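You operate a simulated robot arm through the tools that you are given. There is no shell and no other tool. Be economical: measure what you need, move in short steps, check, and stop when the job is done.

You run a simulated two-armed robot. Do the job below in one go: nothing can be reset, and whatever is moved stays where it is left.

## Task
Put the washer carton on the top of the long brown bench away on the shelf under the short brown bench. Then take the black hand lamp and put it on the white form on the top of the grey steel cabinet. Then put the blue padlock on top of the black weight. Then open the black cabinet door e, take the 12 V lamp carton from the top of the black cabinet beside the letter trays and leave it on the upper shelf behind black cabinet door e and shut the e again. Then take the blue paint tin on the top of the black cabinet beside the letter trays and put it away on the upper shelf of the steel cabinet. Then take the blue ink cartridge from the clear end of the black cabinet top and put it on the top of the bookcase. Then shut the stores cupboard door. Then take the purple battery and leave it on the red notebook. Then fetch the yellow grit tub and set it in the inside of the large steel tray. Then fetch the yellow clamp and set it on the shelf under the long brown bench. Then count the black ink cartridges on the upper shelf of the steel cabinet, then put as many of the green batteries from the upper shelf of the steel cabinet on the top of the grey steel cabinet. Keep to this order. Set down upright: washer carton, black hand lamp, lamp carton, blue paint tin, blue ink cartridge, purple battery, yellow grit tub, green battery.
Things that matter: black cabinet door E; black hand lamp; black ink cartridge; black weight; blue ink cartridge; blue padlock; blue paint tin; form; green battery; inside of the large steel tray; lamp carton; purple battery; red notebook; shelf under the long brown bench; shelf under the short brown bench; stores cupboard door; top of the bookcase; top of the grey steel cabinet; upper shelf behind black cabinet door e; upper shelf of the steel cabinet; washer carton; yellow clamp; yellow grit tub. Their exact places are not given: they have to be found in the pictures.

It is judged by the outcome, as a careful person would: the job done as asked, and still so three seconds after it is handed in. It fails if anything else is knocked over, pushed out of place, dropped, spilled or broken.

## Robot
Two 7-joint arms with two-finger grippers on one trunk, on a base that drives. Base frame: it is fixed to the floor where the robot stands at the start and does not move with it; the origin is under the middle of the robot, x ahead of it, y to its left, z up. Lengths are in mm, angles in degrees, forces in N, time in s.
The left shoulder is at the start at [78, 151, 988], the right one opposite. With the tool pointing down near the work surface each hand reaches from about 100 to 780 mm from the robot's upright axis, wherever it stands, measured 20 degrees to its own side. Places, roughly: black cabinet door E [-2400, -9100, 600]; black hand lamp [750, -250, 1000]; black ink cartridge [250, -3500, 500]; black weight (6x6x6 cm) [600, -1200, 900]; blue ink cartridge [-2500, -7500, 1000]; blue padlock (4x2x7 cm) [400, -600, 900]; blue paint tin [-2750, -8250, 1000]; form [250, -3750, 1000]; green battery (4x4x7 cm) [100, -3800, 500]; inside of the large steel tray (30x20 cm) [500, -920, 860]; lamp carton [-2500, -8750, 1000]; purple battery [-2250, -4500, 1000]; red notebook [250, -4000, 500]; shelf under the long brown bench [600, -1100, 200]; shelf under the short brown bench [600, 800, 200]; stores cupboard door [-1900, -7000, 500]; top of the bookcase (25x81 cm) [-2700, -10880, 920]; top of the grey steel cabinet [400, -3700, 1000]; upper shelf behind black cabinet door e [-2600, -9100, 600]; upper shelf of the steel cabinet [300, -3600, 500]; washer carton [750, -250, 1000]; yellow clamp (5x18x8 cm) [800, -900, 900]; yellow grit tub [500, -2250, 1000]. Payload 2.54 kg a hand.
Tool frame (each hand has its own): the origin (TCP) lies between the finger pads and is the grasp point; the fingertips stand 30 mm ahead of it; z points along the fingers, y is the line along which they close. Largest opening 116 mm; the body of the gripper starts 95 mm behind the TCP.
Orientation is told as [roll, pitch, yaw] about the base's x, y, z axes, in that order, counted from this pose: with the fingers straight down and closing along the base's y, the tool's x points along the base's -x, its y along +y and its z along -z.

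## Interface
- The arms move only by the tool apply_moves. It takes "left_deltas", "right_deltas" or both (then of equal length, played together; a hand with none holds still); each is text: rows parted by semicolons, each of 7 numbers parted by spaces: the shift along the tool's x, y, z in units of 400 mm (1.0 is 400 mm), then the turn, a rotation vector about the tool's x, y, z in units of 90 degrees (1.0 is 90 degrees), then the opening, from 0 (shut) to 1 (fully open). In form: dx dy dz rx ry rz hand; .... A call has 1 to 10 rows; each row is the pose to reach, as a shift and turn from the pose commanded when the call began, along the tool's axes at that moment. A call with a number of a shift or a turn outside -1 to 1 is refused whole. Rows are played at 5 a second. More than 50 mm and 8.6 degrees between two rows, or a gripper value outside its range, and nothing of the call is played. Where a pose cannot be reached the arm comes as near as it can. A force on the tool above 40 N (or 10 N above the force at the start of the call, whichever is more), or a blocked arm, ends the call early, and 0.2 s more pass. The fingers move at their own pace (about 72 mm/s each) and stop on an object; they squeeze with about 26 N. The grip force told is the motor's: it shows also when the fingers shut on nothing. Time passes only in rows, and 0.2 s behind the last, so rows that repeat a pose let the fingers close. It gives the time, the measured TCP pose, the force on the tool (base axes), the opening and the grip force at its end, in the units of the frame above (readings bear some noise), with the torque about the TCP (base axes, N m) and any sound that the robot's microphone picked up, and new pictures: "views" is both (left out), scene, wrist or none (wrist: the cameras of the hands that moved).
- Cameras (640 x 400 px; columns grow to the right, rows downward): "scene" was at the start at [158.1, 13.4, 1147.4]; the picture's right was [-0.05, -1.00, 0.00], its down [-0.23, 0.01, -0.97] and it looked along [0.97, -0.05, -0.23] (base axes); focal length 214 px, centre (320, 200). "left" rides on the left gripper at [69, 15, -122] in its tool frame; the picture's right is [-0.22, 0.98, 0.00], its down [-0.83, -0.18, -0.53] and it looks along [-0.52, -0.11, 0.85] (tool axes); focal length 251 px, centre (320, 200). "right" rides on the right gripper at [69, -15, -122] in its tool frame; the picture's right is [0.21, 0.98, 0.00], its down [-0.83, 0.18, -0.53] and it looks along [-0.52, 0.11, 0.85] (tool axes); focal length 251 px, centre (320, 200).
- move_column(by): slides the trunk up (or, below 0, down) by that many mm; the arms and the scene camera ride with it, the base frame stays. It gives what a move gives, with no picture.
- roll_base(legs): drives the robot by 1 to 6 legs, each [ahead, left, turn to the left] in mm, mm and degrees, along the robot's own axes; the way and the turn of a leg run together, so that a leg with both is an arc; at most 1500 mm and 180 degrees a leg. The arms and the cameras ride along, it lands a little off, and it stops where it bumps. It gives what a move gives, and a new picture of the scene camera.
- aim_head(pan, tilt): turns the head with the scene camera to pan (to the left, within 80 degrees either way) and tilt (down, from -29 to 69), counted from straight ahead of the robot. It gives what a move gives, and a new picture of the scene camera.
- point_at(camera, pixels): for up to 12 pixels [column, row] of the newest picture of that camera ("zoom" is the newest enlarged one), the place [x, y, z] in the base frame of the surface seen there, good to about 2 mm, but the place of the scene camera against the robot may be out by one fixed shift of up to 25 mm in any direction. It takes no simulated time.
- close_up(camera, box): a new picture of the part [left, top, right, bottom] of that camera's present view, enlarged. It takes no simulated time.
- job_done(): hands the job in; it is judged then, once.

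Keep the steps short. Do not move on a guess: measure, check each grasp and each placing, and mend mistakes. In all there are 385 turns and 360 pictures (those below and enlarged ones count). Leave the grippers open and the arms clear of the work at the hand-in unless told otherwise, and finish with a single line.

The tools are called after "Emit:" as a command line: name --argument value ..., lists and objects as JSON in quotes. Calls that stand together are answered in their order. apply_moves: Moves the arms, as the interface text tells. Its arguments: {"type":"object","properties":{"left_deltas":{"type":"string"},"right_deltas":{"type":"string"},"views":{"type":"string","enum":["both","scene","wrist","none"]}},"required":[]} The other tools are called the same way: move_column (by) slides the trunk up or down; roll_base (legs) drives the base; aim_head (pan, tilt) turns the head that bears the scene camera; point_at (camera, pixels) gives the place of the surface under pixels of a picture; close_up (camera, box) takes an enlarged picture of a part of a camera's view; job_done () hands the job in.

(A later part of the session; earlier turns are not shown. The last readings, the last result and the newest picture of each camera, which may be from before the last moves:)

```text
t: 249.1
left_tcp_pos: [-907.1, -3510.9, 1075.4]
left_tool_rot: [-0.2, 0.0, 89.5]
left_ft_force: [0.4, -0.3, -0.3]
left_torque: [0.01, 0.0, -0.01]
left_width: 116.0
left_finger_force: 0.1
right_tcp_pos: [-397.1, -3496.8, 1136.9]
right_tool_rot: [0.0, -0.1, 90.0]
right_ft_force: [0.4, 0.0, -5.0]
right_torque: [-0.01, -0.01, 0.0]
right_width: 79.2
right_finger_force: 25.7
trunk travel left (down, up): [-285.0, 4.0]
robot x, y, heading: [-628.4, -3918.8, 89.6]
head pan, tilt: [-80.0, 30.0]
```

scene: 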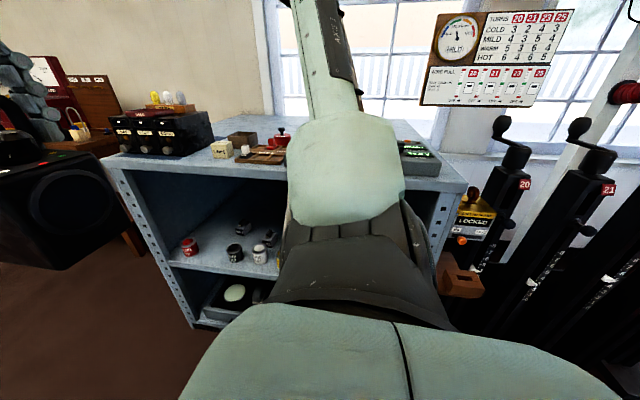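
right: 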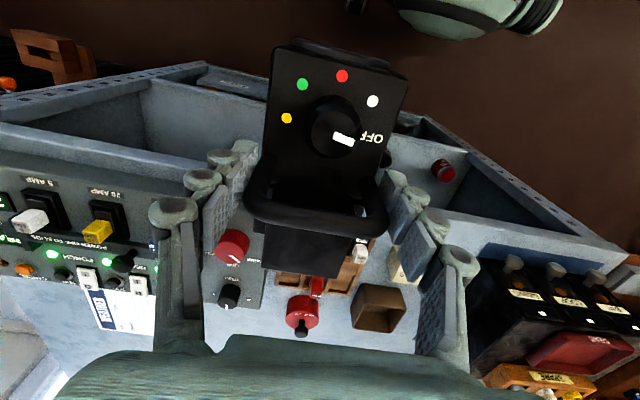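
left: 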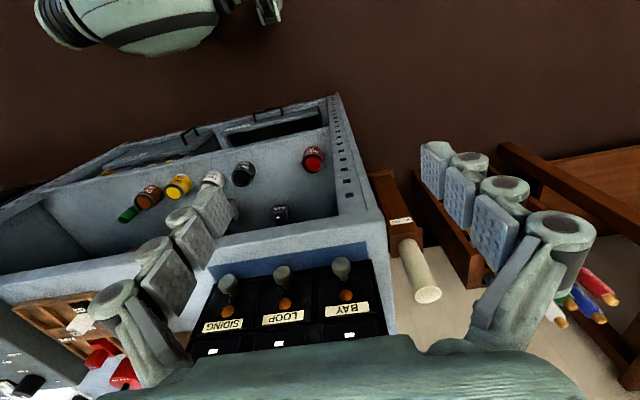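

Emit:
apply_moves --right_deltas "0.09 -0.05 0 0 0 0 0; 0.18 -0.1 0 0 0 0 0; 0.27 -0.15 0 0 0 0 0; 0.36 -0.2 0 0 0 0 0; 0.45 -0.25 0 0 0 0 0; 0.54 -0.3 0 0 0 0 0; 0.63 -0.35 0 0 0 0 0; 0.72 -0.4 0 0 0 0 0; 0.81 -0.45 0 0 0 0 0; 0.9 -0.5 0 0 0 0 0" --views "both"

```text
t: 251.3
left_tcp_pos: [-908.8, -3512.0, 1073.7]
left_tool_rot: [-0.2, -0.1, 89.5]
left_ft_force: [0.1, 0.0, 0.1]
left_torque: [0.02, 0.02, -0.01]
left_width: 116.1
left_finger_force: 0.0
right_tcp_pos: [-201.0, -3793.2, 1110.2]
right_tool_rot: [0.0, -0.2, 90.0]
right_ft_force: [0.5, 0.1, -4.1]
right_torque: [-0.04, -0.01, -0.05]
right_width: 79.0
right_finger_force: 25.1
right hand out of reach, approached as far as the arm can: row 8, 9, 10
trunk travel left (down, up): [-285.0, 4.0]
robot x, y, heading: [-629.7, -3915.7, 89.4]
head pan, tilt: [-80.0, 30.0]
```

scene: 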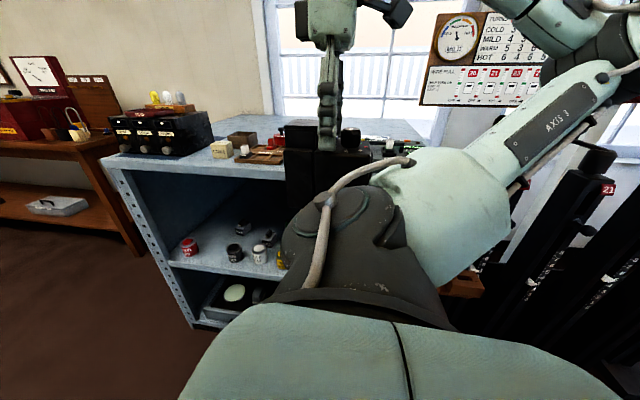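
right: 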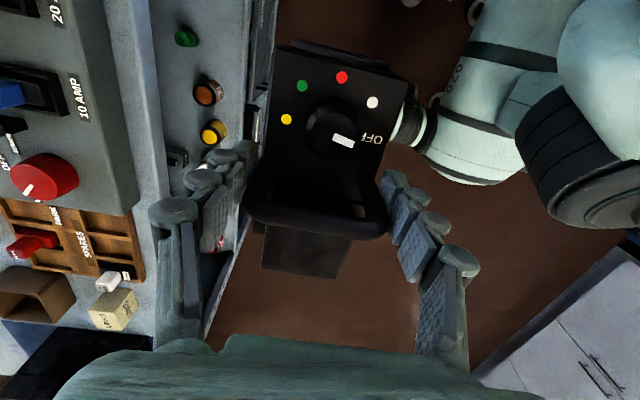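

Emit:
apply_moves --right_deltas "0 -0.06 -0.06 0 0 0 0; 0 -0.12 -0.13 0 0 0 0; 0 -0.18 -0.17 0 0 0 0; 0 -0.24 -0.17 0 0 0 0; 0 -0.3 -0.17 0 0 0 0" --views "wrist"

```text
t: 252.5
left_tcp_pos: [-907.3, -3511.0, 1075.1]
left_tool_rot: [-0.3, -0.1, 89.4]
left_ft_force: [-0.5, 0.8, -0.6]
left_torque: [-0.02, 0.0, 0.04]
left_width: 115.9
left_finger_force: 0.1
right_tcp_pos: [-72.4, -3781.6, 1168.5]
right_tool_rot: [-0.1, -0.2, 90.0]
right_ft_force: [-0.1, -0.9, -3.3]
right_torque: [-0.02, 0.04, 0.02]
right_width: 79.2
right_finger_force: 26.0
right hand out of reach, approached as far as the arm can: row 1, 2, 3, 4, 5
trunk travel left (down, up): [-285.0, 4.0]
robot x, y, heading: [-627.9, -3915.5, 89.5]
head pan, tilt: [-80.0, 30.0]
```

right: 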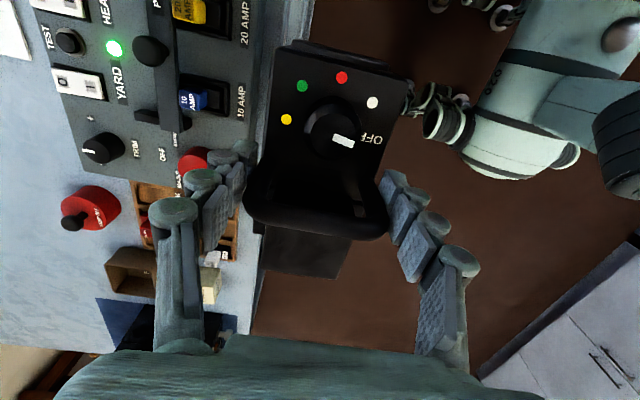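

Emit:
roll_base --legs '[[0, -280, 0]]'

Emit:
apply_moves --right_deltas "0.05 0 0 0 0 0 0; 0.1 0 0 0 0 0 0; 0.15 0 0 0 0 0 0; 0.2 0 0 0 0 0 0; 0.27 0 0 0 0 0 0" --views "wrist"

```text
t: 254.8
left_tcp_pos: [-738.2, -3514.6, 1073.7]
left_tool_rot: [-0.3, -0.1, 89.8]
left_ft_force: [-0.1, -0.5, -0.3]
left_torque: [-0.04, -0.04, 0.01]
left_width: 116.1
left_finger_force: 0.1
right_tcp_pos: [99.7, -3780.8, 1180.9]
right_tool_rot: [-1.6, -1.9, 89.6]
right_ft_force: [5.9, -0.7, 30.9]
right_torque: [0.38, -0.35, 0.01]
right_width: 51.7
right_finger_force: 25.6
trunk travel left (down, up): [-285.0, 4.0]
robot x, y, heading: [-459.2, -3916.3, 89.6]
head pan, tilt: [-80.0, 30.0]
stopped in leg 1: the force on the tool passed its limit at 46 N (the readings are from after the stop); the commanded pose is now the measured one
```

scene: 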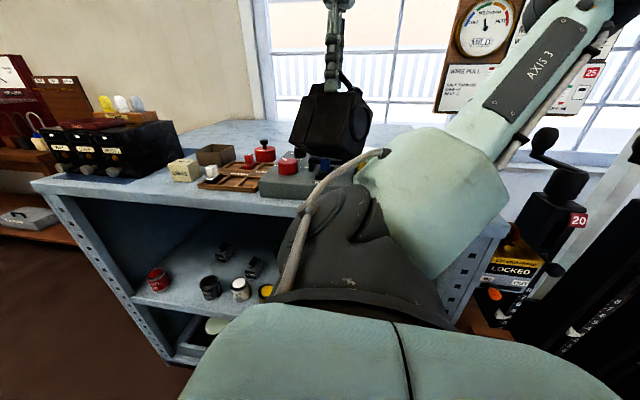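

```text
t: 255.1
left_tcp_pos: [-737.4, -3513.5, 1074.2]
left_tool_rot: [-0.2, -0.2, 89.9]
left_ft_force: [0.0, 0.3, 0.7]
left_torque: [0.05, -0.01, 0.01]
left_width: 115.9
left_finger_force: 0.0
right_tcp_pos: [100.6, -3780.7, 1181.2]
right_tool_rot: [-1.8, -2.5, 89.4]
right_ft_force: [1.0, 0.9, 24.1]
right_torque: [0.49, 0.3, -0.06]
right_width: 49.9
right_finger_force: 25.4
right hand out of reach, approached as far as the arm can: row 1
trunk travel left (down, up): [-285.0, 4.0]
robot x, y, heading: [-455.6, -3913.7, 89.7]
head pan, tilt: [-80.0, 30.0]
stopped in row 1 (right hand): the force on the tool passed its limit at 47 N (the readings are from after the stop); the commanded pose is now the measured one
```

right: 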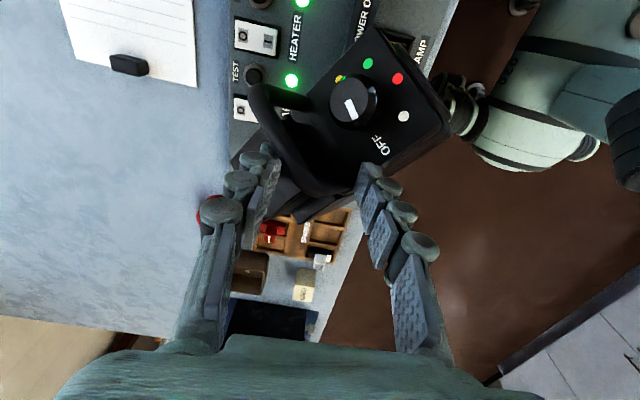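

The lamp struck something on the console and turned in the grip. I look closely before moving.

Emit:
close_up --camera "scene" --box '[230, 60, 420, 210]'

Emit:
close_up --camera "right" --box '[180, 0, 480, 260]'

```text
2.67 times, centred on (325, 135) of scene
```

zoom: 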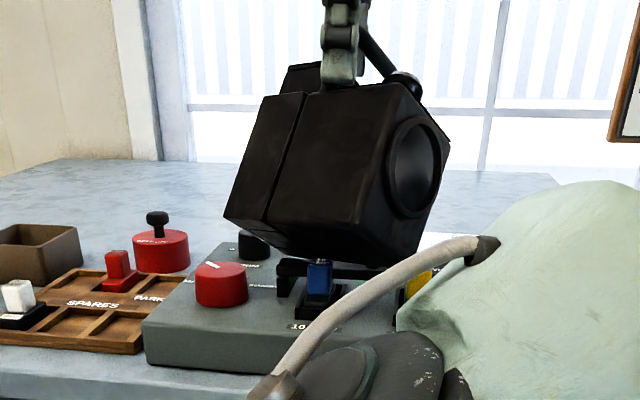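

```text
1.54 times, centred on (330, 130) of right
```

zoom: 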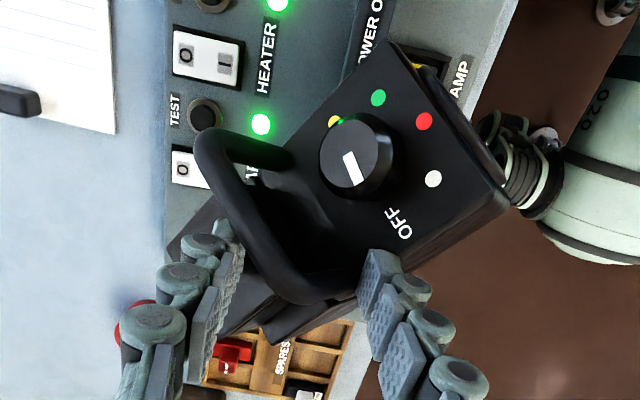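

The lamp rests on the blue breaker, turned ~30°. I raise it straight up in small steps.

Emit:
apply_moves --right_deltas "0 0.0 -0.02 0 0 0 0; 0 0.01 -0.05 0 0 0 0; 0 0.03 -0.08 0 0 0 0; 0 0.05 -0.11 0 0 0 0" --views "both"

```text
t: 256.1
left_tcp_pos: [-736.6, -3513.2, 1074.1]
left_tool_rot: [-0.3, 0.0, 89.8]
left_ft_force: [0.2, 1.2, -0.1]
left_torque: [0.0, -0.03, 0.0]
left_width: 116.0
left_finger_force: 0.0
right_tcp_pos: [91.5, -3757.3, 1198.9]
right_tool_rot: [-1.6, -2.1, 89.5]
right_ft_force: [-0.1, -1.3, 3.7]
right_torque: [-0.37, 0.14, 0.05]
right_width: 11.5
right_finger_force: 26.1
right hand out of reach, approached as far as the arm can: row 1, 2, 3, 4
trunk travel left (down, up): [-285.0, 4.0]
robot x, y, heading: [-453.0, -3911.9, 89.9]
head pan, tilt: [-80.0, 30.0]
```

scene: 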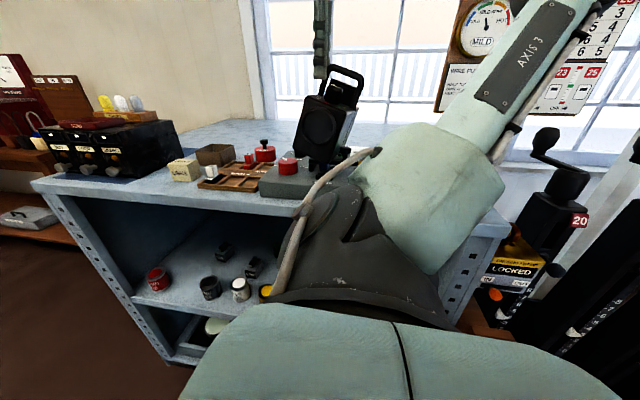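
right: 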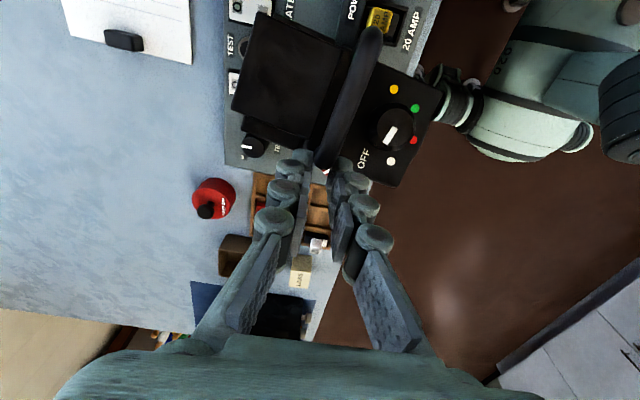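

Emit:
close_up --camera "scene" --box '[230, 50, 420, 220]'

Emit:
close_up --camera "right" --box '[210, 0, 450, 200]'

```text
2.35 times, centred on (325, 135) of scene
```

zoom: 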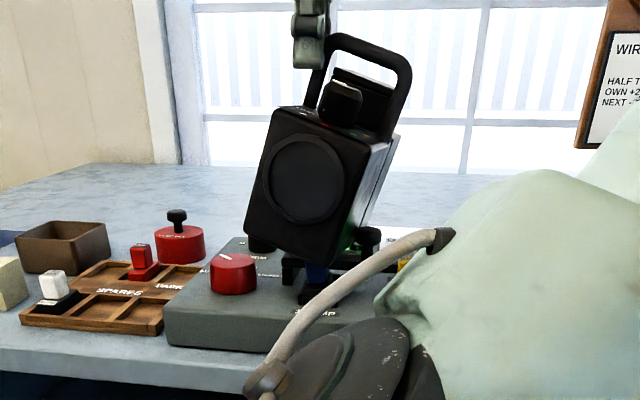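

```text
2.00 times, centred on (330, 100) of right
```

zoom: 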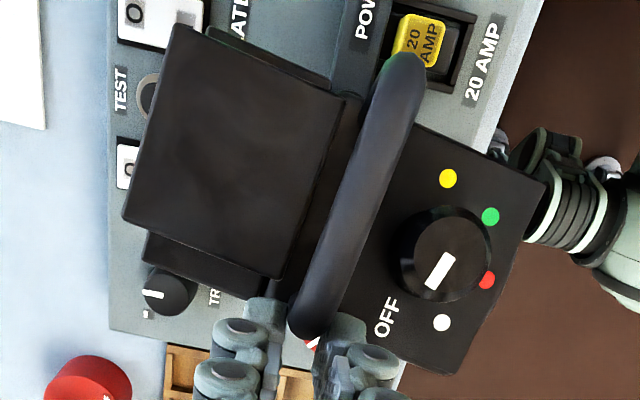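

Emit:
move_column --by 4

Emit:
apply_moves --right_deltas "0 0.01 -0.05 0 0 0 0; 0 0.03 -0.1 0 0 0 0; 0 0.06 -0.12 0 0 0 0; 0 0.09 -0.14 0 0 0 0" --views "both"

```text
t: 256.6
left_tcp_pos: [-736.6, -3512.8, 1079.3]
left_tool_rot: [-0.2, -0.1, 89.9]
left_ft_force: [-1.0, 0.8, 0.0]
left_torque: [0.02, 0.03, 0.0]
left_width: 116.0
left_finger_force: 0.1
right_tcp_pos: [91.4, -3756.7, 1202.8]
right_tool_rot: [-1.5, -2.2, 89.5]
right_ft_force: [0.0, 0.0, -3.9]
right_torque: [0.07, -0.05, -0.02]
right_width: 11.4
right_finger_force: 26.5
trunk travel left (down, up): [-289.0, 0.0]
robot x, y, heading: [-455.4, -3924.7, 89.8]
head pan, tilt: [-80.0, 30.0]
```

```text
t: 257.6
left_tcp_pos: [-735.3, -3513.8, 1078.0]
left_tool_rot: [-0.2, -0.1, 89.8]
left_ft_force: [0.4, 0.1, -0.6]
left_torque: [-0.03, 0.01, -0.04]
left_width: 115.8
left_finger_force: 0.0
right_tcp_pos: [73.3, -3729.1, 1221.6]
right_tool_rot: [-1.5, -2.3, 89.5]
right_ft_force: [-0.4, 0.0, -4.6]
right_torque: [0.06, -0.03, 0.0]
right_width: 11.1
right_finger_force: 26.6
right hand out of reach, approached as far as the arm can: row 1, 2, 3, 4
trunk travel left (down, up): [-289.0, 0.0]
robot x, y, heading: [-458.4, -3916.6, 89.8]
head pan, tilt: [-80.0, 30.0]
```

scene: 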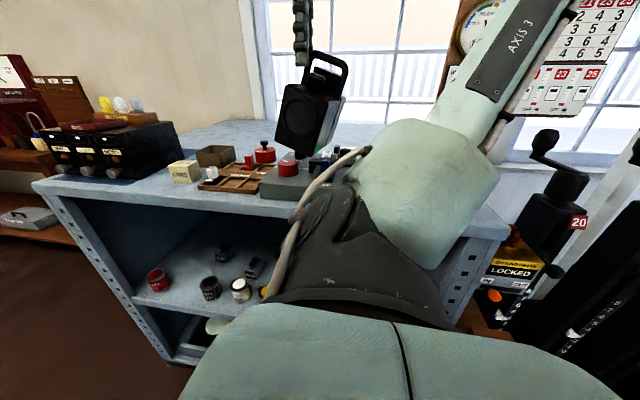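
right: 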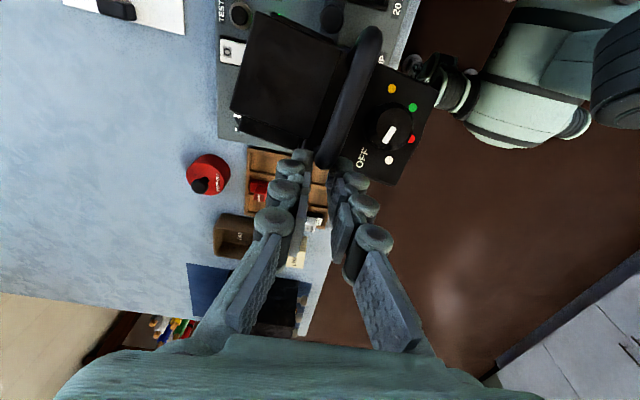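

The lamp hangs free by one handle post. I'll set it down on the clear rear part of the cabinet top and regrip. First shift the base toward the cabinet.

Emit:
roll_base --legs '[[0, -110, 0]]'

Emit:
apply_moves --right_deltas "-0.05 -0.06 0 0 0 0 0; -0.08 -0.12 0 0 0 0 0; -0.1 -0.18 0.02 0 0 0 0; -0.12 -0.24 0.06 0 0 0 0; -0.12 -0.3 0.1 0 0 0 0" --views "both"

```text
t: 259.3
left_tcp_pos: [-628.2, -3513.3, 1080.4]
left_tool_rot: [-0.2, -0.1, 89.8]
left_ft_force: [0.0, 0.4, 0.2]
left_torque: [-0.03, 0.01, 0.02]
left_width: 116.3
left_finger_force: 0.1
right_tcp_pos: [180.8, -3730.2, 1222.0]
right_tool_rot: [-1.5, -2.3, 89.6]
right_ft_force: [0.5, -0.8, -5.7]
right_torque: [0.04, -0.01, -0.01]
right_width: 11.5
right_finger_force: 26.0
trunk travel left (down, up): [-289.0, 0.0]
robot x, y, heading: [-347.8, -3916.8, 89.8]
head pan, tilt: [-80.0, 30.0]
```

scene: 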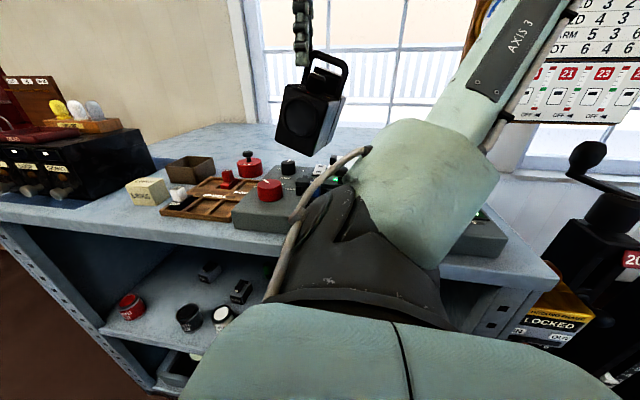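

```text
t: 260.5
left_tcp_pos: [-627.9, -3514.6, 1078.6]
left_tool_rot: [-0.1, -0.1, 89.9]
left_ft_force: [0.8, 0.0, 0.0]
left_torque: [-0.02, 0.01, 0.0]
left_width: 116.0
left_finger_force: 0.0
right_tcp_pos: [300.6, -3679.5, 1185.3]
right_tool_rot: [-1.5, -2.2, 89.5]
right_ft_force: [0.5, -0.8, -4.4]
right_torque: [0.1, -0.05, -0.01]
right_width: 11.4
right_finger_force: 26.5
trunk travel left (down, up): [-289.0, 0.0]
robot x, y, heading: [-348.3, -3917.0, 89.7]
head pan, tilt: [-80.0, 30.0]
```

scene: 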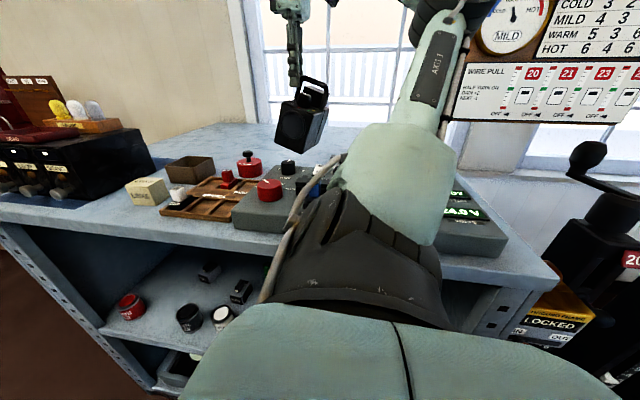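
right: 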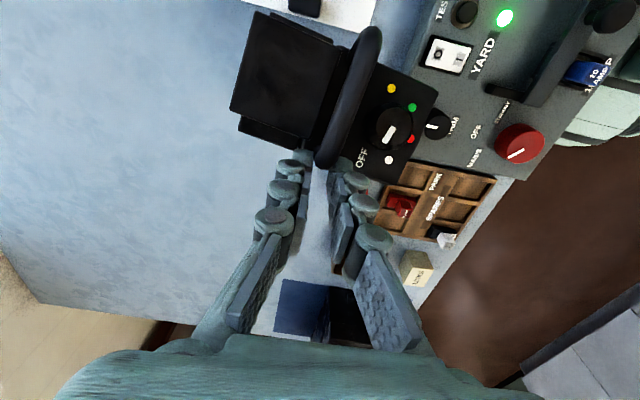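

Emit:
apply_moves --right_deltas "0 -0.05 0.04 0 0 0 0; 0 -0.1 0.08 0 0 0 0; 0 -0.14 0.12 0 0 0 0; 0 -0.14 0.16 0 0 0 0" --views "both"

```text
t: 261.5
left_tcp_pos: [-629.6, -3513.6, 1078.6]
left_tool_rot: [-0.1, -0.2, 89.9]
left_ft_force: [-0.3, -0.7, -0.8]
left_torque: [0.01, -0.03, 0.02]
left_width: 116.0
left_finger_force: 0.1
right_tcp_pos: [359.5, -3678.3, 1124.8]
right_tool_rot: [-1.6, -2.5, 89.6]
right_ft_force: [-2.0, 0.0, 2.6]
right_torque: [-0.11, -0.12, -0.06]
right_width: 11.6
right_finger_force: 26.1
trunk travel left (down, up): [-289.0, 0.0]
robot x, y, heading: [-347.1, -3915.9, 89.7]
head pan, tilt: [-80.0, 30.0]
```

scene: 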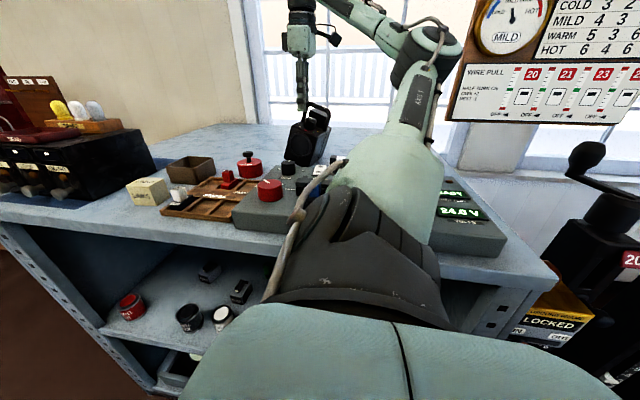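
right: 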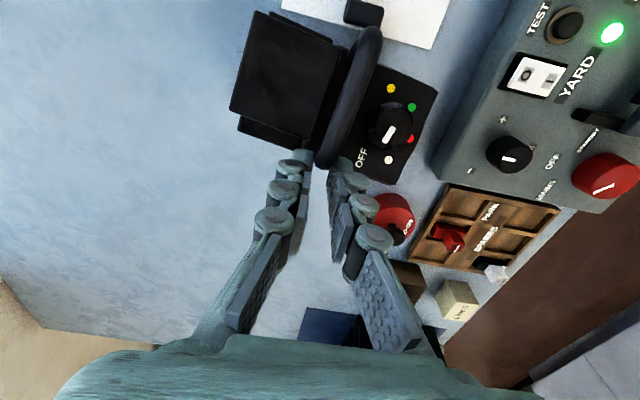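

Emit:
apply_moves --right_deltas "0 0 0.03 0 0 0 0; 0 0 0.05 0 0 0 0; 0 0 0.07 0 0 0 0" --views "both"

```text
t: 262.3
left_tcp_pos: [-630.3, -3514.4, 1078.5]
left_tool_rot: [-0.2, -0.2, 90.0]
left_ft_force: [-0.8, -0.4, 0.4]
left_torque: [-0.02, -0.02, 0.01]
left_width: 116.2
left_finger_force: 0.1
right_tcp_pos: [357.6, -3677.3, 1098.9]
right_tool_rot: [-1.8, -2.3, 89.6]
right_ft_force: [0.3, 6.6, 19.7]
right_torque: [-0.2, -0.08, 0.0]
right_width: 11.3
right_finger_force: 26.3
trunk travel left (down, up): [-289.0, 0.0]
robot x, y, heading: [-349.3, -3917.9, 89.7]
head pan, tilt: [-80.0, 30.0]
```

scene: 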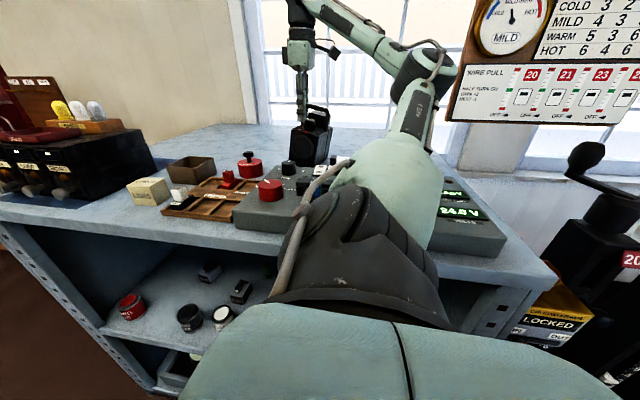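
right: 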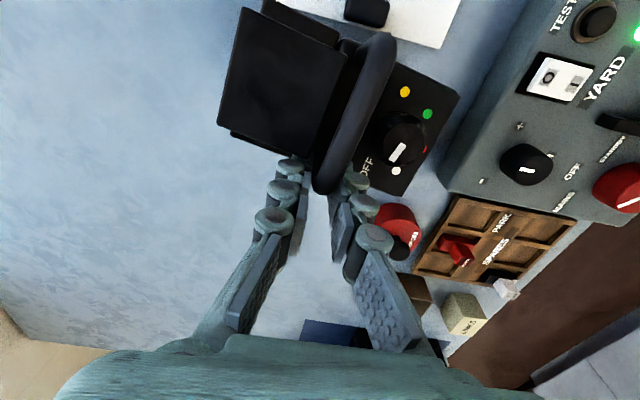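

Emit:
close_up --camera "scene" --box '[260, 80, 380, 190]'

```text
3.64 times, centred on (320, 135) of scene
```

zoom: 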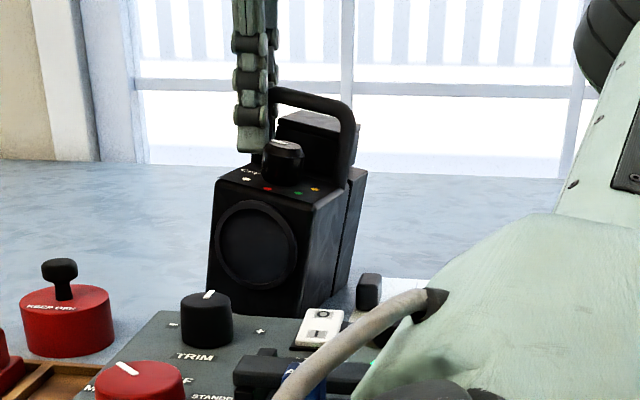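

Emit:
apply_moves --right_deltas "0 0 0.015 0 0 0 0; 0 0 0.015 0 0 0 0.1; 0 0 0.015 0 0 0 0.25; 0 0 0.015 0 0 0 0.35; 0 0 0 0 0 0 0.35; 0 0 -0.08 0 0 0 0.35; 0 0 -0.16 0 0 0 0.5; 0 0 -0.2 0 0 0 0.78" --views "both"

```text
t: 264.1
left_tcp_pos: [-628.1, -3513.9, 1077.8]
left_tool_rot: [-0.2, -0.1, 89.9]
left_ft_force: [-0.2, -0.4, 0.5]
left_torque: [-0.02, -0.03, -0.01]
left_width: 116.1
left_finger_force: 0.1
right_tcp_pos: [357.7, -3681.5, 1178.2]
right_tool_rot: [-1.6, -2.3, 89.7]
right_ft_force: [0.5, 0.0, -0.6]
right_torque: [0.01, -0.01, 0.02]
right_width: 90.7
right_finger_force: 0.1
trunk travel left (down, up): [-289.0, 0.0]
robot x, y, heading: [-347.7, -3913.2, 89.9]
head pan, tilt: [-80.0, 30.0]
```

scene: 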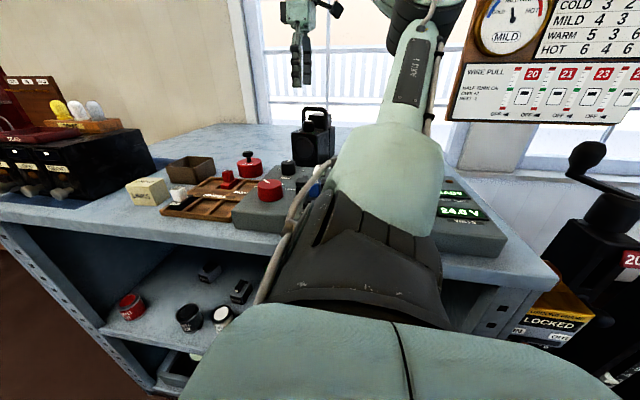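
right: 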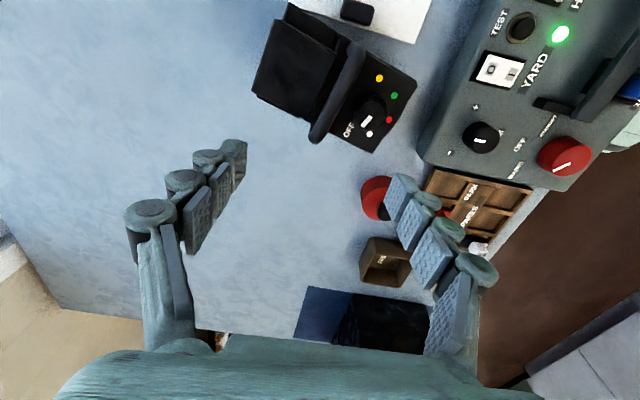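

The lamp stands on the cabinet top. Now I measure it and the form.

Emit:
close_up --camera "right" --box '[230, 0, 450, 160]'

Emit:
point_at --camera "zoom" --pixels '[[245, 395], [300, 270], [370, 135], [255, 385], [360, 125], [190, 15], [85, 255], [320, 60], [430, 440], [545, 210], [210, 370], [535, 110]]'

```text
2.50 times, centred on (340, 80) of right
```

zoom: 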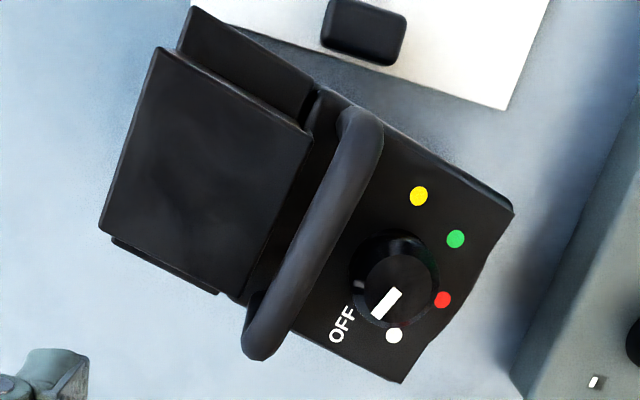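

```text
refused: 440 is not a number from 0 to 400
```

Emit:
point_at --camera "zoom" --pixels '[[260, 345], [305, 255], [365, 130], [157, 52], [102, 225], [218, 288], [400, 378], [512, 212], [310, 135], [505, 105], [360, 25], [250, 20]]'

```text
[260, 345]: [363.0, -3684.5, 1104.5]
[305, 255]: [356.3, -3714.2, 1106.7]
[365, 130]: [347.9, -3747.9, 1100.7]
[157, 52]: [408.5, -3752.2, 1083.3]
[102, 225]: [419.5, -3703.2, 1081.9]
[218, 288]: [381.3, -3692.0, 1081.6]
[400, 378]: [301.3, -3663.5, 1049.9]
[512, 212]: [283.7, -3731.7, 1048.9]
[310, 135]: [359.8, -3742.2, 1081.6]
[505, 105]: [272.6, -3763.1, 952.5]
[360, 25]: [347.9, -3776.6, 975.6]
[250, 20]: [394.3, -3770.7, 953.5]
```

Emit:
apply_moves --right_deltas "0.04 0 0 0 0 0.07 0.5; 0.086 0.005 0 0 0 0.144 0.43; 0.086 0.005 0.07 0 0 0.144 0.43; 0.086 0.005 0.07 0 0 0.144 0.43" --views "wrist"

```text
t: 265.1
left_tcp_pos: [-628.6, -3514.8, 1079.3]
left_tool_rot: [-0.2, -0.1, 89.9]
left_ft_force: [0.9, 0.2, 0.3]
left_torque: [0.01, -0.03, 0.0]
left_width: 115.9
left_finger_force: 0.1
right_tcp_pos: [357.0, -3714.0, 1148.1]
right_tool_rot: [-0.9, -2.6, 76.7]
right_ft_force: [-0.6, 0.1, -0.7]
right_torque: [-0.01, -0.04, -0.02]
right_width: 49.7
right_finger_force: 0.1
trunk travel left (down, up): [-289.0, 0.0]
robot x, y, heading: [-347.6, -3917.4, 90.1]
head pan, tilt: [-80.0, 30.0]
```

right: 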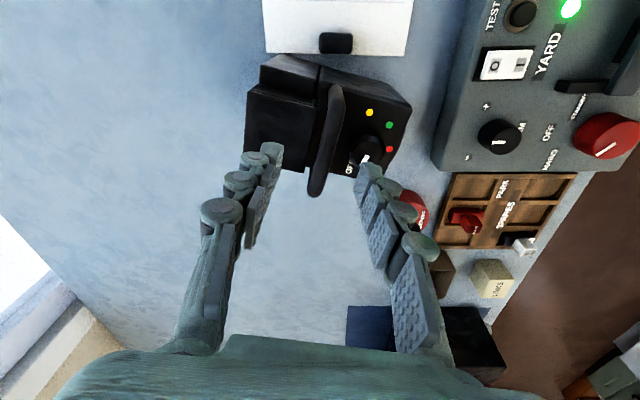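

Emit:
apply_moves --right_deltas "0.01 0 0.03 0 0 0 0.33; 0.012 0 0.08 0 0 0 0.33; 0.012 0 0.08 0 0 0 0.33; 0.012 0 0.08 0 0 0 0; 0.012 0 0.08 0 0 0 0; 0.012 0 0.08 0 0 0 0" --views "wrist"

```text
t: 266.5
left_tcp_pos: [-627.8, -3513.8, 1079.2]
left_tool_rot: [-0.2, -0.1, 89.8]
left_ft_force: [-0.2, 0.3, -0.1]
left_torque: [-0.03, 0.0, 0.0]
left_width: 116.0
left_finger_force: 0.0
right_tcp_pos: [357.8, -3716.4, 1116.2]
right_tool_rot: [-1.0, -2.7, 76.6]
right_ft_force: [-0.7, 0.1, 0.7]
right_torque: [-0.04, 0.04, -0.05]
right_width: 10.8
right_finger_force: 26.2
trunk travel left (down, up): [-289.0, 0.0]
robot x, y, heading: [-352.7, -3915.7, 89.9]
head pan, tilt: [-80.0, 30.0]
```

right: 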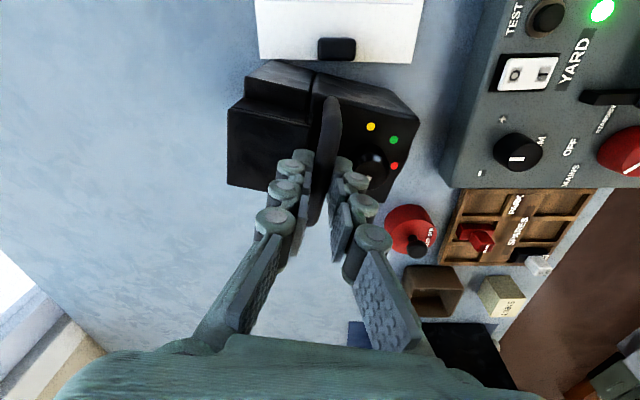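

Emit:
apply_moves --right_deltas "0 0 -0.03 0 0 0 0; 0 0 -0.07 0 0 0 0; 0 0 -0.12 0 0 0 0; 0 0 -0.13 0 0 0 0" --views "both"

```text
t: 267.5
left_tcp_pos: [-627.7, -3514.5, 1078.8]
left_tool_rot: [-0.3, 0.0, 90.0]
left_ft_force: [-0.5, -0.5, -0.2]
left_torque: [-0.03, 0.01, 0.0]
left_width: 116.2
left_finger_force: 0.0
right_tcp_pos: [356.8, -3718.8, 1164.3]
right_tool_rot: [-1.0, -2.7, 76.6]
right_ft_force: [-1.1, 0.1, -5.1]
right_torque: [-0.03, -0.01, -0.02]
right_width: 10.8
right_finger_force: 25.9
trunk travel left (down, up): [-289.0, 0.0]
robot x, y, heading: [-351.7, -3917.6, 89.8]
head pan, tilt: [-80.0, 30.0]
```

scene: 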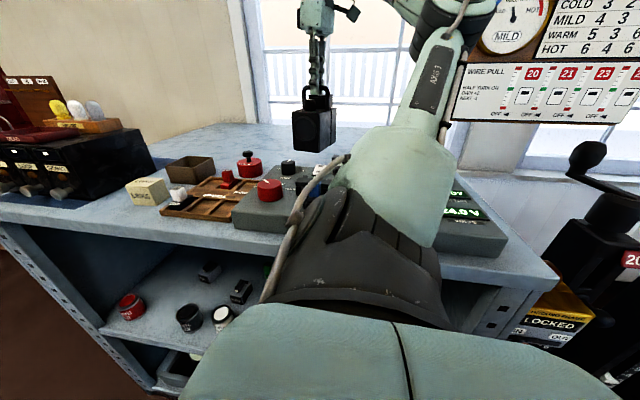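
right: 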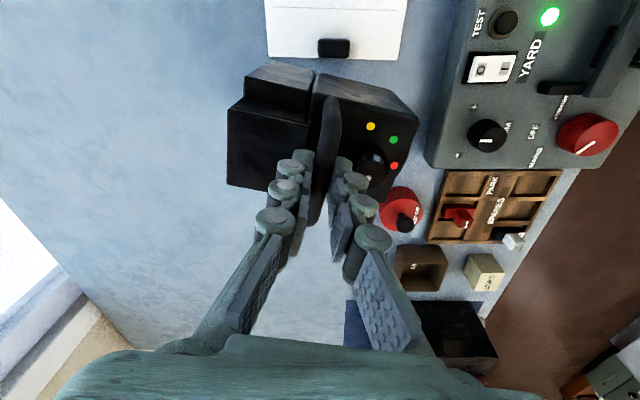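

Emit:
point_at --camera "right" --pixels '[[440, 120], [455, 60], [470, 10], [428, 160], [270, 55], [270, 10], [395, 55], [405, 5], [334, 45]]'

```text
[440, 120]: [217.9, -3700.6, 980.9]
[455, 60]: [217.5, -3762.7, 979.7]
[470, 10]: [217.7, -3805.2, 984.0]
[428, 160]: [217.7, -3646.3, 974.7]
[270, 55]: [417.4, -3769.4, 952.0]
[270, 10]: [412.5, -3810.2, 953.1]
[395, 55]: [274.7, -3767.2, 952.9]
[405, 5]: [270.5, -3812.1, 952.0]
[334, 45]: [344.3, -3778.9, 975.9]
```

Emit:
apply_moves --right_deltas "0.06 -0.011 0 0 0 0 0; 0.14 -0.026 0 0 0 0 0; 0.22 -0.041 0 0 0 0 0; 0.3 -0.056 0 0 0 0 0; 0.36 -0.067 0 0 0 0 0; 0.396 -0.074 0 0 0 0 0" --views "both"

```text
t: 268.9
left_tcp_pos: [-628.4, -3515.1, 1078.7]
left_tool_rot: [-0.2, -0.1, 89.8]
left_ft_force: [-0.3, 0.3, 0.5]
left_torque: [-0.01, 0.02, 0.02]
left_width: 115.9
left_finger_force: 0.2
right_tcp_pos: [347.0, -3880.6, 1161.0]
right_tool_rot: [-1.0, -2.6, 76.7]
right_ft_force: [-0.1, -0.2, -4.5]
right_torque: [-0.02, 0.0, 0.0]
right_width: 10.8
right_finger_force: 25.8
trunk travel left (down, up): [-289.0, 0.0]
robot x, y, heading: [-349.5, -3922.5, 89.6]
head pan, tilt: [-80.0, 30.0]
```

scene: 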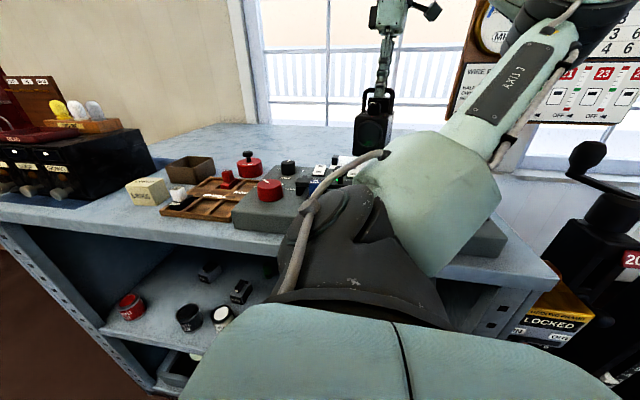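
right: 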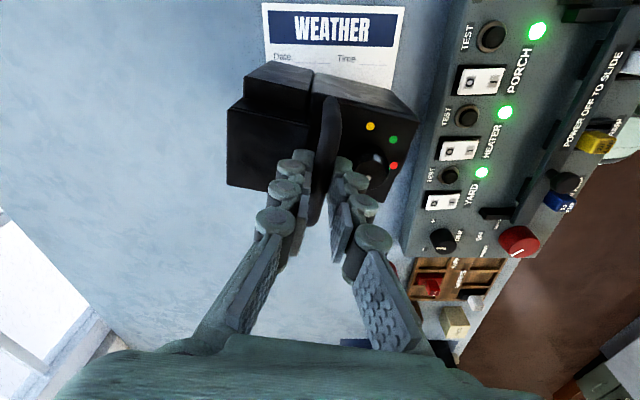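

Emit:
apply_moves --right_deltas "0 0 0.05 0 0 0 0; 0 0 0.09 0 0 0 0; 0 0 0.108 0 0 0 0; 0 0 0.116 0 0 0 0" --views "none"

```text
t: 269.9
left_tcp_pos: [-630.6, -3513.9, 1078.5]
left_tool_rot: [-0.3, -0.1, 90.0]
left_ft_force: [-0.3, -0.2, 0.4]
left_torque: [-0.02, 0.01, -0.01]
left_width: 116.0
left_finger_force: 0.1
right_tcp_pos: [347.9, -3878.4, 1117.9]
right_tool_rot: [-1.2, -2.8, 76.5]
right_ft_force: [7.3, -0.6, 19.8]
right_torque: [0.08, -0.09, -0.01]
right_width: 11.4
right_finger_force: 25.4
trunk travel left (down, up): [-289.0, 0.0]
robot x, y, heading: [-346.3, -3920.4, 89.7]
head pan, tilt: [-80.0, 30.0]
```

Contact (20 N). Release slowly and rise.

Emit:
apply_moves --right_deltas "0 0 -0.006 0 0 0 0.1; 0 0 -0.006 0 0 0 0.25; 0 0 -0.006 0 0 0 0.3; 0 0 -0.08 0 0 0 0.3; 0 0 -0.16 0 0 0 0.4; 0 0 -0.2 0 0 0 0.6" --views "wrist"

```text
t: 271.3
left_tcp_pos: [-628.0, -3515.0, 1079.3]
left_tool_rot: [-0.2, -0.2, 89.9]
left_ft_force: [0.4, -0.1, 0.2]
left_torque: [-0.01, 0.01, 0.0]
left_width: 116.2
left_finger_force: 0.1
right_tcp_pos: [346.4, -3882.8, 1194.7]
right_tool_rot: [-1.0, -2.6, 76.7]
right_ft_force: [-0.3, 0.3, 0.8]
right_torque: [0.0, 0.0, 0.0]
right_width: 69.5
right_finger_force: 0.0
trunk travel left (down, up): [-289.0, 0.0]
robot x, y, heading: [-348.5, -3917.6, 90.0]
head pan, tilt: [-80.0, 30.0]
```

right: 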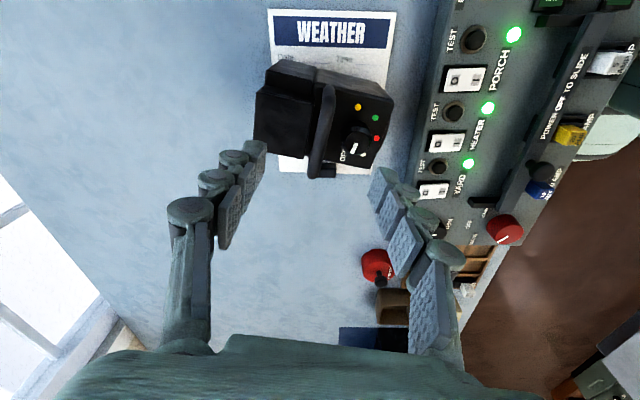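

Emit:
close_up --camera "right" --box '[240, 0, 440, 190]'

Emit:
close_up --camera "right" --box '[420, 0, 640, 250]'

```text
2.11 times, centred on (340, 95) of right
```

zoom: 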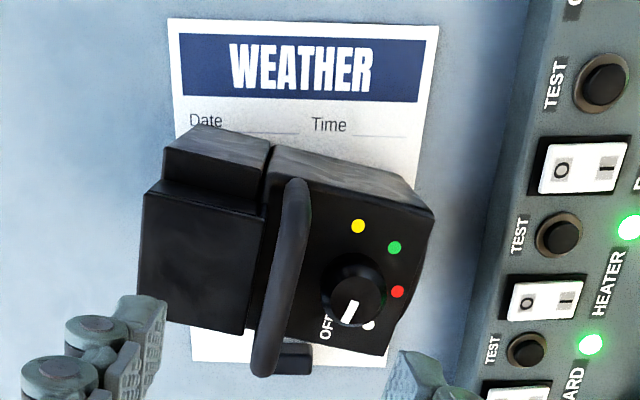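

```text
1.60 times, centred on (530, 125) of right
```

zoom: 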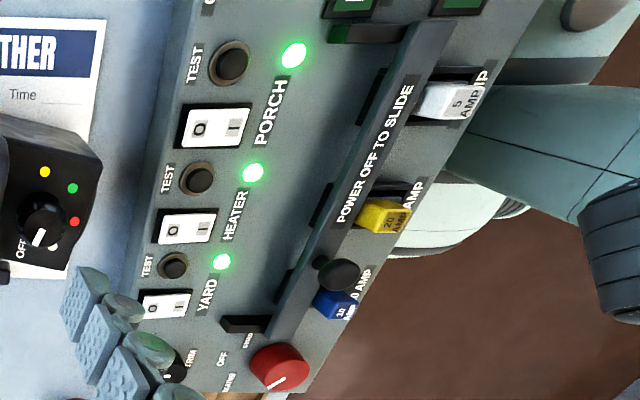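

Lamp stands upright on the form and the console looks unchanged. I back away from the cabinet and fold the right arm in.

Emit:
roll_base --legs '[[0, 330, 0]]'

Emit:
apply_moves --right_deltas "-0.04 0.097 0 0 0 -0.014 0.6; -0.08 0.194 0 0 0 -0.029 0.6; -0.12 0.291 0 0 0 -0.043 0.6; -0.16 0.388 0.03 0 0 -0.058 0.6; -0.2 0.485 0.06 0 0 -0.072 0.6; -0.245 0.582 0.09 0 0 -0.086 0.8; -0.287 0.68 0.12 0 0 -0.1 1; -0.33 0.776 0.15 0 0 -0.115 1; -0.37 0.873 0.15 0 0 -0.13 1; -0.41 0.97 0.15 0 0 -0.144 1" --views "none"

Emit:
roll_base --legs '[[0, 0, -90], [0, 1500, 0], [0, 1500, 0], [0, 300, 0]]'

Emit:
aim_head --pan -10 --tilt 30

```text
t: 275.1
left_tcp_pos: [-960.7, -3510.6, 1078.5]
left_tool_rot: [-0.2, -0.1, 89.5]
left_ft_force: [0.0, 0.3, -1.0]
left_torque: [0.01, 0.02, 0.01]
left_width: 116.0
left_finger_force: 0.0
right_tcp_pos: [12.3, -3885.6, 1193.3]
right_tool_rot: [-1.0, -2.6, 76.3]
right_ft_force: [0.5, 0.3, -0.4]
right_torque: [-0.01, 0.0, 0.03]
right_width: 69.7
right_finger_force: 0.1
trunk travel left (down, up): [-289.0, 0.0]
robot x, y, heading: [-681.6, -3916.2, 89.3]
head pan, tilt: [-80.0, 30.0]
```

scene: 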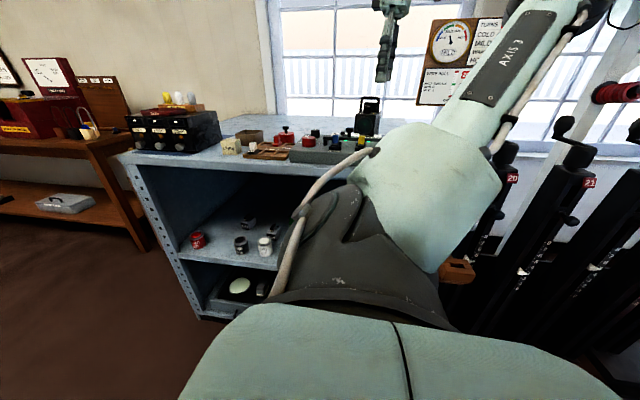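

```text
t: 277.3
left_tcp_pos: [-961.4, -3509.2, 1079.1]
left_tool_rot: [-0.2, -0.1, 89.4]
left_ft_force: [-0.5, 1.0, 0.2]
left_torque: [-0.03, -0.02, 0.01]
left_width: 115.9
left_finger_force: 0.1
right_tcp_pos: [-325.7, -3632.8, 1134.6]
right_tool_rot: [-1.7, -2.2, 89.1]
right_ft_force: [-0.8, 0.2, 0.4]
right_torque: [-0.01, -0.01, -0.05]
right_width: 115.8
right_finger_force: 0.0
right hand out of reach, approached as far as the arm can: row 1, 2, 3, 4
trunk travel left (down, up): [-289.0, 0.0]
robot x, y, heading: [-680.8, -3915.6, 89.3]
head pan, tilt: [-80.0, 30.0]
```

```text
t: 313.1
left_tcp_pos: [-411.8, -299.7, 1078.5]
left_tool_rot: [-0.2, -0.2, 2.4]
left_ft_force: [-0.4, 0.5, 0.1]
left_torque: [-0.03, -0.01, 0.01]
left_width: 115.9
left_finger_force: 0.0
right_tcp_pos: [-502.2, -942.8, 1133.7]
right_tool_rot: [-1.6, -2.2, 2.1]
right_ft_force: [-0.1, -0.4, 0.3]
right_torque: [-0.04, 0.03, 0.0]
right_width: 116.0
right_finger_force: 0.0
trunk travel left (down, up): [-289.0, 0.0]
robot x, y, heading: [-798.2, -597.6, 2.4]
head pan, tilt: [-80.0, 30.0]
```

scene: 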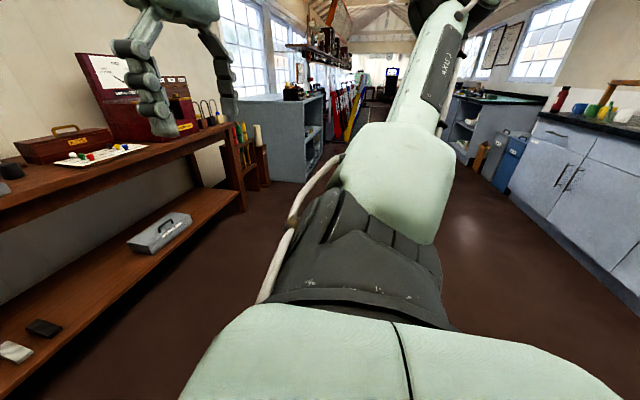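

```text
t: 314.6
left_tcp_pos: [-409.6, -302.3, 1078.9]
left_tool_rot: [-0.2, -0.2, 2.4]
left_ft_force: [-0.2, -0.7, -0.1]
left_torque: [-0.01, 0.02, -0.01]
left_width: 115.9
left_finger_force: 0.0
right_tcp_pos: [-500.8, -942.2, 1133.5]
right_tool_rot: [-1.6, -2.3, 2.1]
right_ft_force: [0.4, 0.4, 0.4]
right_torque: [0.0, 0.01, 0.01]
right_width: 115.9
right_finger_force: 0.1
trunk travel left (down, up): [-289.0, 0.0]
robot x, y, heading: [-798.9, -594.8, 2.2]
head pan, tilt: [-10.0, 30.0]
```

scene: 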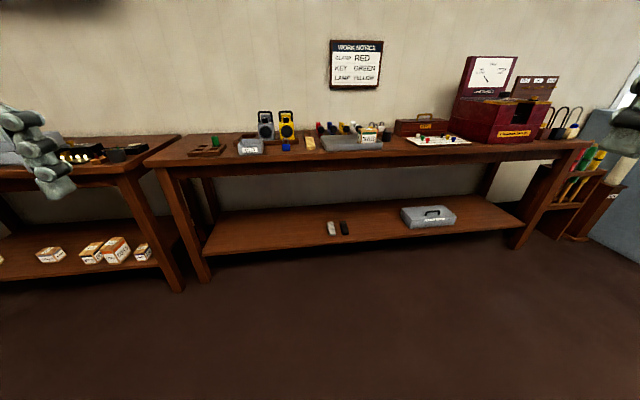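

Emit:
roll_base --legs '[[0, 190, -2], [755, 0, 0]]'

Emit:
aim_head --pan -35 --tilt 28

```text
t: 320.8
left_tcp_pos: [378.5, -130.7, 1078.4]
left_tool_rot: [-0.2, -0.1, -0.7]
left_ft_force: [-0.5, 0.9, -0.6]
left_torque: [-0.02, 0.01, -0.01]
left_width: 115.9
left_finger_force: 0.3
right_tcp_pos: [253.1, -767.6, 1134.7]
right_tool_rot: [-1.6, -2.3, -0.9]
right_ft_force: [-0.2, -0.4, 0.0]
right_torque: [-0.01, 0.01, -0.01]
right_width: 116.0
right_finger_force: 0.0
trunk travel left (down, up): [-289.0, 0.0]
robot x, y, heading: [-30.3, -408.7, -0.9]
head pan, tilt: [-10.0, 30.0]
```

scene: 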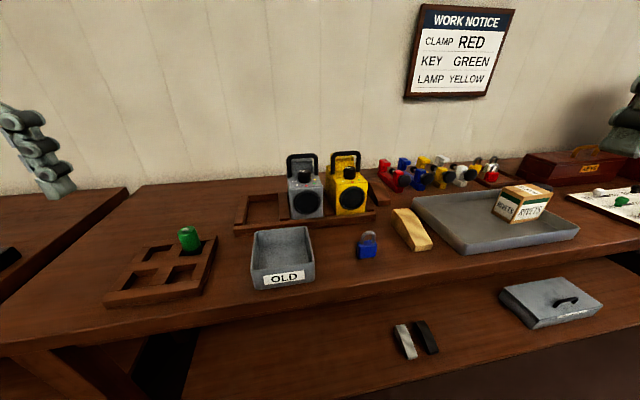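

```text
t: 321.7
left_tcp_pos: [377.9, -131.5, 1079.8]
left_tool_rot: [-0.2, 0.0, -0.6]
left_ft_force: [0.0, 0.3, -0.3]
left_torque: [0.02, -0.01, 0.01]
left_width: 116.1
left_finger_force: 0.1
right_tcp_pos: [252.8, -765.9, 1134.4]
right_tool_rot: [-1.6, -2.3, -0.9]
right_ft_force: [-0.6, 0.3, 0.7]
right_torque: [0.02, 0.03, -0.02]
right_width: 115.8
right_finger_force: 0.0
trunk travel left (down, up): [-289.0, 0.0]
robot x, y, heading: [-27.4, -409.2, -0.6]
head pan, tilt: [-35.0, 28.0]
```

scene: 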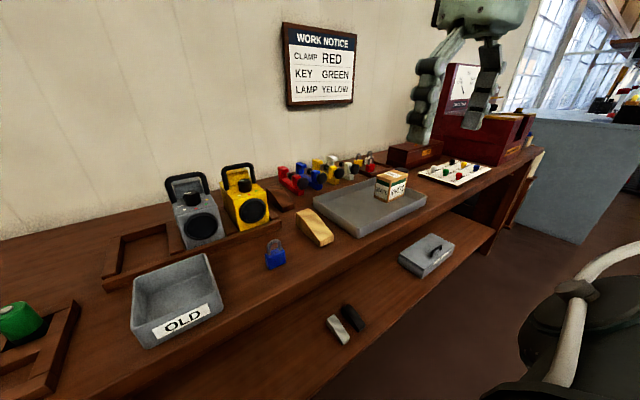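

Emit:
close_up --camera "scene" --box '[240, 130, 500, 290]'

Emit:
point_at --camera "scene" --pixels '[[275, 240], [275, 258], [268, 252], [285, 258], [318, 230], [390, 185], [370, 215], [285, 170], [318, 175], [345, 170]]'

```text
2.46 times, centred on (370, 210) of scene
```

zoom: 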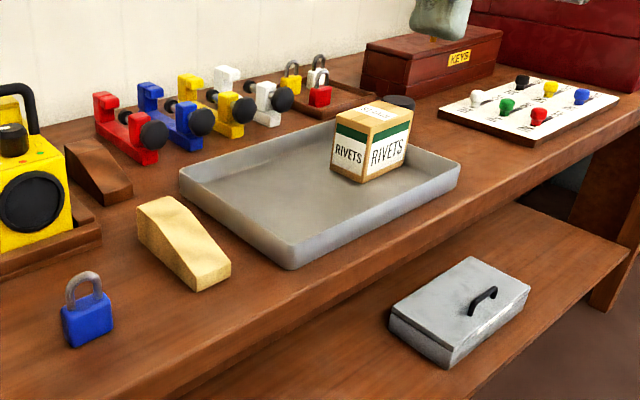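

```text
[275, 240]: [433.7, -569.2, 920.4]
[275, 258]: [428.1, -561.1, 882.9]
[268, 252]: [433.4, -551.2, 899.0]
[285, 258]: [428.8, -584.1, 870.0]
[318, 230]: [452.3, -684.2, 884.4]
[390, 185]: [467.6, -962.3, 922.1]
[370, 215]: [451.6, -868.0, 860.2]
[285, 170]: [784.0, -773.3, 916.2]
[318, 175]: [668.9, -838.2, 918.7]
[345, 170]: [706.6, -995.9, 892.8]
```

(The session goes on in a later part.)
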